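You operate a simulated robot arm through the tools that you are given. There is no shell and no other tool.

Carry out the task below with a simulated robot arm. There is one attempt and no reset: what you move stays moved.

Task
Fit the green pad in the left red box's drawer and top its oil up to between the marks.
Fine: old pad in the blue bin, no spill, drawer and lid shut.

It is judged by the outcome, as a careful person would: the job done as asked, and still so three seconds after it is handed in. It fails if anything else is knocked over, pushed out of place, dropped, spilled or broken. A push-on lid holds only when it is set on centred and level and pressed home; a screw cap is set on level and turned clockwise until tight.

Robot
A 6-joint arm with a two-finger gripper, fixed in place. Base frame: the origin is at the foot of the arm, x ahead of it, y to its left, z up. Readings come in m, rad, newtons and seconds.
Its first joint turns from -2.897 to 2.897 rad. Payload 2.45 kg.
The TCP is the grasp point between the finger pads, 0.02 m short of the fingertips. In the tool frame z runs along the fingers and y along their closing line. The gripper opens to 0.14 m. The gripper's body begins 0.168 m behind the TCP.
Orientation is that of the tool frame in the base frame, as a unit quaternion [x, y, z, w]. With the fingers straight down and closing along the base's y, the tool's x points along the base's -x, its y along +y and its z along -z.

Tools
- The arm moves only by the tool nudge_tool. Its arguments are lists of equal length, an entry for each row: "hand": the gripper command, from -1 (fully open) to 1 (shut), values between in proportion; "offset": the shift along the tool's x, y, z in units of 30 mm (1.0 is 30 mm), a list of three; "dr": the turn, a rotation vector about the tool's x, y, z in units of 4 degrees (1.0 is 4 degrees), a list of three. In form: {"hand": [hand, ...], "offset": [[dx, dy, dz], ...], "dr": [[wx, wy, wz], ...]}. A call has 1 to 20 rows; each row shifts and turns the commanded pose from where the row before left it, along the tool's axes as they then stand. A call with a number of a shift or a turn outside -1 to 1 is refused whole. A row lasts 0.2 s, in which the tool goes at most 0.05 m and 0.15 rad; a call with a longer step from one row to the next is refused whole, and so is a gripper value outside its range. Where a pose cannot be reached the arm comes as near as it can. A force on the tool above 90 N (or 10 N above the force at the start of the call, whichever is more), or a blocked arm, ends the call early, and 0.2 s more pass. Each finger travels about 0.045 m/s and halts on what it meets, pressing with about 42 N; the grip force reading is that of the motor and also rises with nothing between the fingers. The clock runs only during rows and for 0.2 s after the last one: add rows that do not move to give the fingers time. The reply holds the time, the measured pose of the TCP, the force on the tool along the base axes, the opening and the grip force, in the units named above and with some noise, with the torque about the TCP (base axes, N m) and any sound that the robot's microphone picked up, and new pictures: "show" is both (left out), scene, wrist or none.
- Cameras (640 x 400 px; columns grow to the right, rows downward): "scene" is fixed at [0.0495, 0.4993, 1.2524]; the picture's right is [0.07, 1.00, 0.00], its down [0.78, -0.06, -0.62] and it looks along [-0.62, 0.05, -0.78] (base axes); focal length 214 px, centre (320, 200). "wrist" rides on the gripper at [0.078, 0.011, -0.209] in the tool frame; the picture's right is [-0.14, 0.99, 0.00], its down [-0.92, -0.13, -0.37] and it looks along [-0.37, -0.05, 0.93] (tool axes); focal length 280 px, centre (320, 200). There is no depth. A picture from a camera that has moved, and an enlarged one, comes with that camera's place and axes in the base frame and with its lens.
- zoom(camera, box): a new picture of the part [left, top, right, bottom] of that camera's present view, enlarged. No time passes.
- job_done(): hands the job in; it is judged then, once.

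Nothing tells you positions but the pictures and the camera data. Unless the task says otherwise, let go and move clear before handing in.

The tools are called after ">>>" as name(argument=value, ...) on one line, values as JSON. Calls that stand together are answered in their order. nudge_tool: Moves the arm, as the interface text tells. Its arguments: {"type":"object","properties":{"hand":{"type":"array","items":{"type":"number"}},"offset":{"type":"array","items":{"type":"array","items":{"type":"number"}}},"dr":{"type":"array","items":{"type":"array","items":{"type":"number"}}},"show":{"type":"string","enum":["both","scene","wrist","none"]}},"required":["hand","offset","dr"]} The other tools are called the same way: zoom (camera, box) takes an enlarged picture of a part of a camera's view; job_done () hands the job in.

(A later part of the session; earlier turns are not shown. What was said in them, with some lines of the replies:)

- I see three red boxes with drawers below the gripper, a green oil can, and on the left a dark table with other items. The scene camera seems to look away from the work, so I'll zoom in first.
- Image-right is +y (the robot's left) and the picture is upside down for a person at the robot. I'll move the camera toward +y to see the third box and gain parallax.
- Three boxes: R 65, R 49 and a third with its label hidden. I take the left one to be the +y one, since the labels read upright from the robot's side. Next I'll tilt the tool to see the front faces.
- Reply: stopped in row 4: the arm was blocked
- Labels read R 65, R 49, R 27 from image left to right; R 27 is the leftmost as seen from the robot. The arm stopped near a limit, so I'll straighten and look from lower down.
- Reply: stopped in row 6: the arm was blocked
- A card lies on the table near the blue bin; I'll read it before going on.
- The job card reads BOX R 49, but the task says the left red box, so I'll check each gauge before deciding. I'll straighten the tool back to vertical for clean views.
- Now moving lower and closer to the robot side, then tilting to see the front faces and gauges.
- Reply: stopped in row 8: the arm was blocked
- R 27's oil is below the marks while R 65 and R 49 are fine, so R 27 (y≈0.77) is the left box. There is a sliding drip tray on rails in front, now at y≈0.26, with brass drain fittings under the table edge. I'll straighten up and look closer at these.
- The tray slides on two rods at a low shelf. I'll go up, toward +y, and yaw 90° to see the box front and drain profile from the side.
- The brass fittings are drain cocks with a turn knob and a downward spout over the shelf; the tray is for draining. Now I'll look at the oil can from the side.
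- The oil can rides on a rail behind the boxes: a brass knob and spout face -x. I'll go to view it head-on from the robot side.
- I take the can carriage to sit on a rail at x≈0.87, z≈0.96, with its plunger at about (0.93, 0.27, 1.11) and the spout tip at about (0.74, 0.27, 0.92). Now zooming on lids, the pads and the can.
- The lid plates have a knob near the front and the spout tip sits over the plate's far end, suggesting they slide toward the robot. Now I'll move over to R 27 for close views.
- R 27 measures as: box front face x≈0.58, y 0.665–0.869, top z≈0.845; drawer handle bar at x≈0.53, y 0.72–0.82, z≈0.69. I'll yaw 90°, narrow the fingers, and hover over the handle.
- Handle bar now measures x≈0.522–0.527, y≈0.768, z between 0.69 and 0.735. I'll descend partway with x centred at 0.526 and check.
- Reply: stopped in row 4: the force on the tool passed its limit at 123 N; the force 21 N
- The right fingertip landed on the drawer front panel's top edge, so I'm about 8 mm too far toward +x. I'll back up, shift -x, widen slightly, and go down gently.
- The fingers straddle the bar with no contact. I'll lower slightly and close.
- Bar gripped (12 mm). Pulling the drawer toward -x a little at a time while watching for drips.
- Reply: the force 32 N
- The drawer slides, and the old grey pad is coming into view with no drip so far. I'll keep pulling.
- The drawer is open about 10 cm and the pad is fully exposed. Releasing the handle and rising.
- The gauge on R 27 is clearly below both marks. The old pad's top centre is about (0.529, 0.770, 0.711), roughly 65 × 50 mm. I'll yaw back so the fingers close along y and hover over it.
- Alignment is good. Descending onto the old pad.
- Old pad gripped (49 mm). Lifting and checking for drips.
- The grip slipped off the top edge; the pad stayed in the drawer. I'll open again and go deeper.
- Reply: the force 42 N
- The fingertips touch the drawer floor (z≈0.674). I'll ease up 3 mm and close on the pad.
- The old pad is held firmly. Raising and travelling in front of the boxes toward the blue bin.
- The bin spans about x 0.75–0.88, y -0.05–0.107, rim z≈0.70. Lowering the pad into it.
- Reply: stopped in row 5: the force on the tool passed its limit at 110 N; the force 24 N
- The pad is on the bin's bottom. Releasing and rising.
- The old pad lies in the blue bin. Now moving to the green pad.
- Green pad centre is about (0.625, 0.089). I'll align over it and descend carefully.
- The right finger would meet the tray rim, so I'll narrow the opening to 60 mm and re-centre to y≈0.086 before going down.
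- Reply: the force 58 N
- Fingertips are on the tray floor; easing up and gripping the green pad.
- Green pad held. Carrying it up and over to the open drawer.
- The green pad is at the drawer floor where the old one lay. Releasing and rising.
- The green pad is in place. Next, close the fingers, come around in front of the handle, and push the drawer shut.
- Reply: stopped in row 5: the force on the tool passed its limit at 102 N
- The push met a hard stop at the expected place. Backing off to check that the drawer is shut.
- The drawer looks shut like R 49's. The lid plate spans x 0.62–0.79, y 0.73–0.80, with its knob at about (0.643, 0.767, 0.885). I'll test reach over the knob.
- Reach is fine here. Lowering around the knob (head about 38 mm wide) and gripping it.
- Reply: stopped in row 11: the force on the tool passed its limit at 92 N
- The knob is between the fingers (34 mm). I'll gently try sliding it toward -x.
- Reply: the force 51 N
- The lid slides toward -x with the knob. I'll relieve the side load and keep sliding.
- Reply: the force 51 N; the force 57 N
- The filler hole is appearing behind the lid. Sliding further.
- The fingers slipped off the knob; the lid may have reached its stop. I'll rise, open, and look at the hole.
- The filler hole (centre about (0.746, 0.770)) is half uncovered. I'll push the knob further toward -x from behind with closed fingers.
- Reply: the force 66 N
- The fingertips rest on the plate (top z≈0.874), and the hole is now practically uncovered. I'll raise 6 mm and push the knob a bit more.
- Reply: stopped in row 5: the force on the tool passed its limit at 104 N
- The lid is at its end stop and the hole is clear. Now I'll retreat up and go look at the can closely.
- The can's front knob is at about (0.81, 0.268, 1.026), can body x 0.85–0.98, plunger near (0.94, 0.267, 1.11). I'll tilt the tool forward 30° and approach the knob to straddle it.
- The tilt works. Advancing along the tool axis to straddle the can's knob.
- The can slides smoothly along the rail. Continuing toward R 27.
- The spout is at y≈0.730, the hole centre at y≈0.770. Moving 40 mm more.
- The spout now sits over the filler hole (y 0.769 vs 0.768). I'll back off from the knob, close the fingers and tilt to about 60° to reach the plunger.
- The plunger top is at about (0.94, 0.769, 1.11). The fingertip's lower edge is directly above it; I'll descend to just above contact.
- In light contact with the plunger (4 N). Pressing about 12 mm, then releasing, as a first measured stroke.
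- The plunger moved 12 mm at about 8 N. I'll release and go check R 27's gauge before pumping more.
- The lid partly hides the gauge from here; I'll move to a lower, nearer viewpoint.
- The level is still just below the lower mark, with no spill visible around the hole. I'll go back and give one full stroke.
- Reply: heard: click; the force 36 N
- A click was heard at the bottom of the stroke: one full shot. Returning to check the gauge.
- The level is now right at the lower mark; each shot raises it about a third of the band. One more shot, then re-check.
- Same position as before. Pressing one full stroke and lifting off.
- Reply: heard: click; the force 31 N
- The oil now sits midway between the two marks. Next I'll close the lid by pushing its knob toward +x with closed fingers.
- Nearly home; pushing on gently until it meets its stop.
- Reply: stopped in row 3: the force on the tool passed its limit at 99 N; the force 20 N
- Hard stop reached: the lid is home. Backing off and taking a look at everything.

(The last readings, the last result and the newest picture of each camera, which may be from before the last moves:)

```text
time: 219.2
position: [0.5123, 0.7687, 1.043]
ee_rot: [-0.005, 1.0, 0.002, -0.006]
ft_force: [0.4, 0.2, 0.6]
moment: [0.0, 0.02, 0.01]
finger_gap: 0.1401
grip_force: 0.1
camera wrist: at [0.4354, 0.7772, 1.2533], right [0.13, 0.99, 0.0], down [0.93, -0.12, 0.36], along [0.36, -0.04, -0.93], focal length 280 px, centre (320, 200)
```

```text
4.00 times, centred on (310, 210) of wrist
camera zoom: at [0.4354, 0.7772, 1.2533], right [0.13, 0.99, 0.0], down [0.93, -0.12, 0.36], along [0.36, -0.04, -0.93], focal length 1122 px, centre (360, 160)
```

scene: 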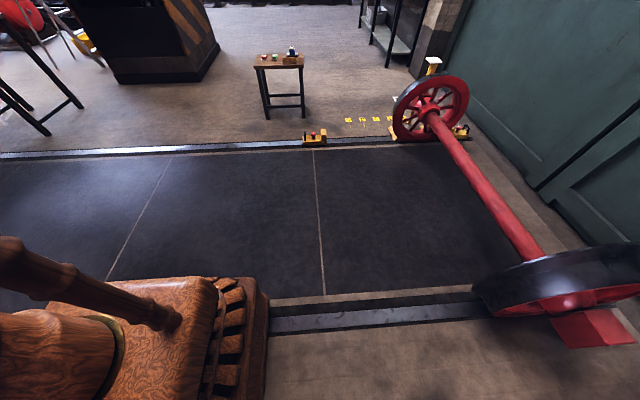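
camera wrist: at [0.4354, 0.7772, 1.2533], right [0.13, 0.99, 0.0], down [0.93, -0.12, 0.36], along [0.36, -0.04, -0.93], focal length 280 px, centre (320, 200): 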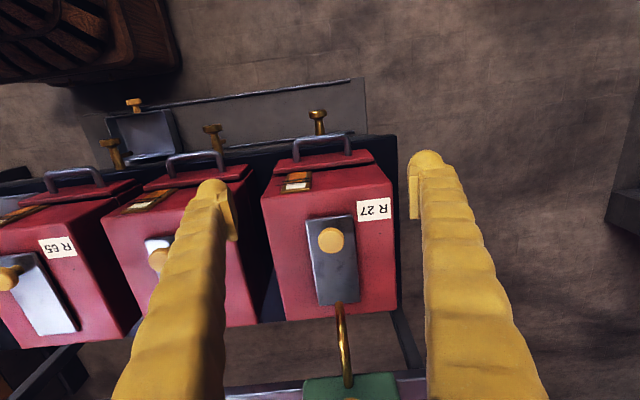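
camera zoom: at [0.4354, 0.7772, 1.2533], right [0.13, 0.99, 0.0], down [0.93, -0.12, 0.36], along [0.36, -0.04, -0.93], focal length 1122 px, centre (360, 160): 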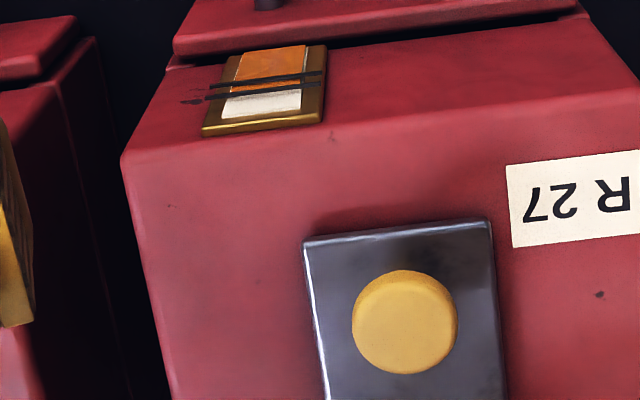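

The lid is shut. I'll take a lower view to confirm the gauge and compare the drawers.

>>> nudge_tool(hand=[-1, -1, -1, -1, -1, -1], offset=[[0.9, -0.3, 0.5], [0.9, -0.3, 0.5], [0.9, -0.3, 0.5], [0.9, -0.3, 0.5], [0, 0, 0.3], [0, 0, 0]], dr=[[0, 0, 0], [0, 0, 0], [0, 0, 0], [0, 0, 0], [0, 0, 0], [0, 0, 0]], show="wrist")

>>> zoom(camera="wrist", box=[180, 180, 420, 320])

>>> zoom(camera="wrist", box=[300, 230, 350, 280])

```text
time: 220.7
position: [0.4013, 0.7332, 0.974]
ee_rot: [-0.004, 1.0, 0.003, -0.005]
ft_force: [1.0, -0.1, 0.0]
moment: [-0.04, -0.04, -0.01]
finger_gap: 0.1397
grip_force: 0.1
camera wrist: at [0.326, 0.7413, 1.1835], right [0.13, 0.99, 0.0], down [0.93, -0.12, 0.36], along [0.36, -0.04, -0.93], focal length 280 px, centre (320, 200)
```

wrist: 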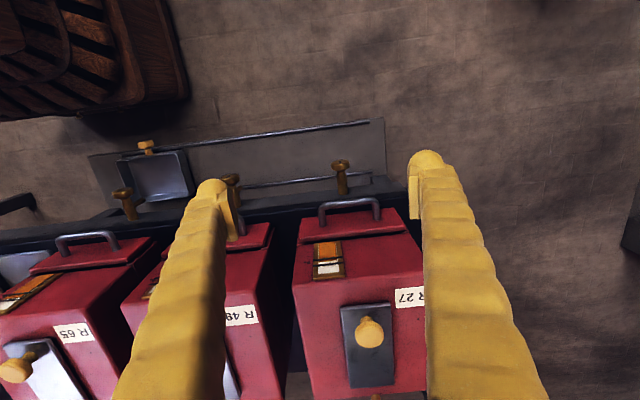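

```text
2.67 times, centred on (300, 250) of wrist
camera zoom: at [0.326, 0.7413, 1.1835], right [0.13, 0.99, 0.0], down [0.93, -0.12, 0.36], along [0.36, -0.04, -0.93], focal length 748 px, centre (373, 67)
```

zoom: 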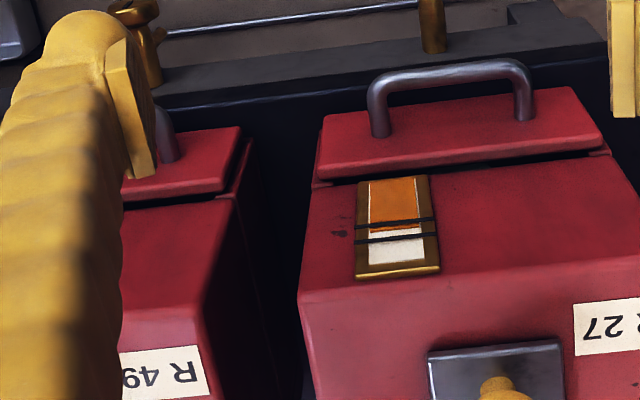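

```text
8.00 times, centred on (325, 255) of wrist
camera zoom: at [0.326, 0.7413, 1.1835], right [0.13, 0.99, 0.0], down [0.93, -0.12, 0.36], along [0.36, -0.04, -0.93], focal length 2243 px, centre (280, -240)
```

zoom: 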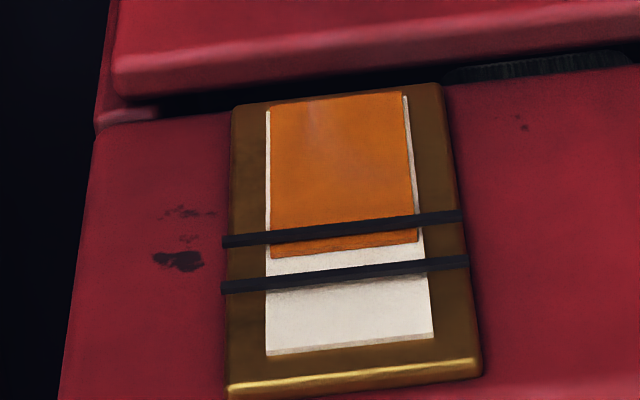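

The level sits between the marks, the drawer and lid are home. One last look over the whole table before handing in.

>>> nudge_tool(hand=[-1, -1, -1, -1, -1, -1, -1, -1, -1, -1, -1, -1, -1, -1, -1, -1], offset=[[0, -0.6, -1], [0, -0.6, -1], [0, -0.6, -1], [0, -0.6, -1], [0, -0.6, -1], [0, -0.6, -1], [-0.3, -1, 0], [-0.3, -1, 0], [-0.3, -1, 0], [-0.3, -1, 0], [-0.3, -1, 0], [-0.3, -1, 0], [-0.3, -1, 0], [-0.3, -1, 0], [0, 0, 0], [0, 0, 0]], dr=[[0, 0, 0], [0, 0, 0], [0, 0, 0], [0, 0, 0], [0, 0, 0], [0, 0, 0], [0, 0, 0], [0, 0, 0], [0, 0, 0], [0, 0, 0], [0, 0, 0], [0, 0, 0], [0, 0, 0], [0, 0, 0], [0, 0, 0], [0, 0, 0]], show="wrist")

>>> zoom(camera="wrist", box=[400, 20, 640, 240])

>>> zoom(camera="wrist", box=[0, 80, 320, 320])

```text
time: 224.1
position: [0.4789, 0.384, 1.1482]
ee_rot: [-0.005, 1.0, 0.003, -0.005]
ft_force: [-0.4, 0.2, 0.5]
moment: [0.0, 0.02, 0.0]
finger_gap: 0.1399
grip_force: 0.0
camera wrist: at [0.4025, 0.3921, 1.3592], right [0.13, 0.99, 0.0], down [0.93, -0.12, 0.36], along [0.36, -0.04, -0.93], focal length 280 px, centre (320, 200)
```

wrist: 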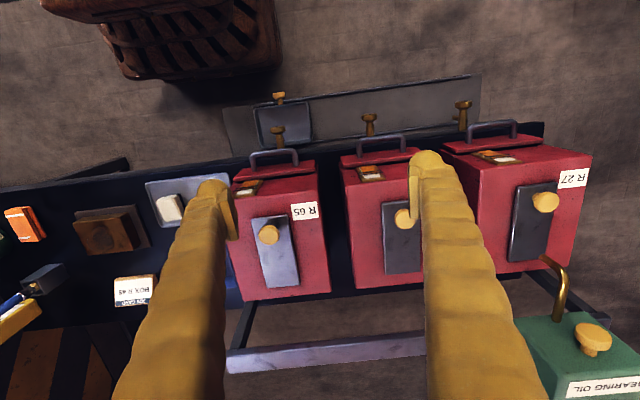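

```text
1.82 times, centred on (520, 130) of wrist
camera zoom: at [0.4025, 0.3921, 1.3592], right [0.13, 0.99, 0.0], down [0.93, -0.12, 0.36], along [0.36, -0.04, -0.93], focal length 510 px, centre (-44, 327)
```

zoom: 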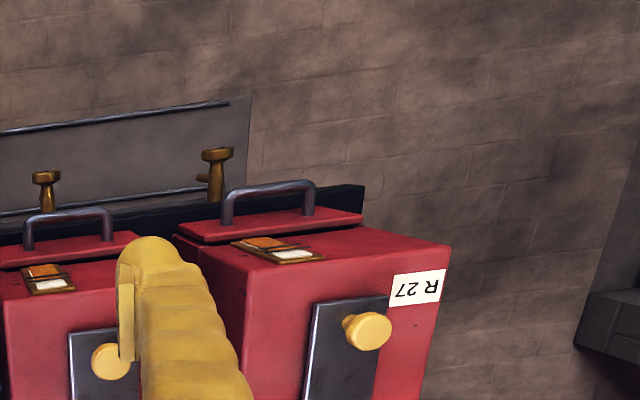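

```text
1.67 times, centred on (160, 200) of wrist
camera zoom: at [0.4025, 0.3921, 1.3592], right [0.13, 0.99, 0.0], down [0.93, -0.12, 0.36], along [0.36, -0.04, -0.93], focal length 467 px, centre (587, 200)
```

zoom: 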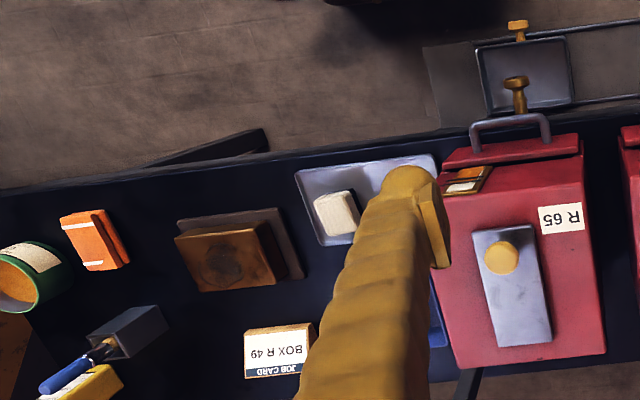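

Everything looks in order. The green pad is in R 27's shut drawer and the oil is between the marks. The lid is closed, the old pad is in the blue bin, and the other items are undisturbed with no spill visible. The arm is clear, so I'm handing in.

>>> job_done()

```text
The job is handed in.
```

I fitted the green pad in the left red box's drawer, topped its oil up to between the marks, and handed the job in. I don't have the verdict yet.

- **Which box:** I took "left" as seen from the robot, which is R 27. It was also the only box with its oil below the marks. A job card on the table reads BOX R 49, but I went by your instruction.
- **Pads:** the old pad is in the blue bin, and the green one lies where it was in the drawer.
- **Oil:** two full pump strokes, after one partial test press, brought the level to just under halfway between the two marks on the gauge.
- **Drawer and lid:** I pushed both shut against their stops. The last pictures show no spill.
- **Oil can:** I slid it along its rail from R 65 to reach R 27 and left it there, with its spout above the closed lid.
- **Contacts:** the arm hit its force limit several times:
    - twice while getting hold of the drawer handle and the lid knob;
    - three times on bottoming the pad in the bin and pushing the drawer and lid shut;
    - once on sliding the lid fully open.

  I saw no damage.
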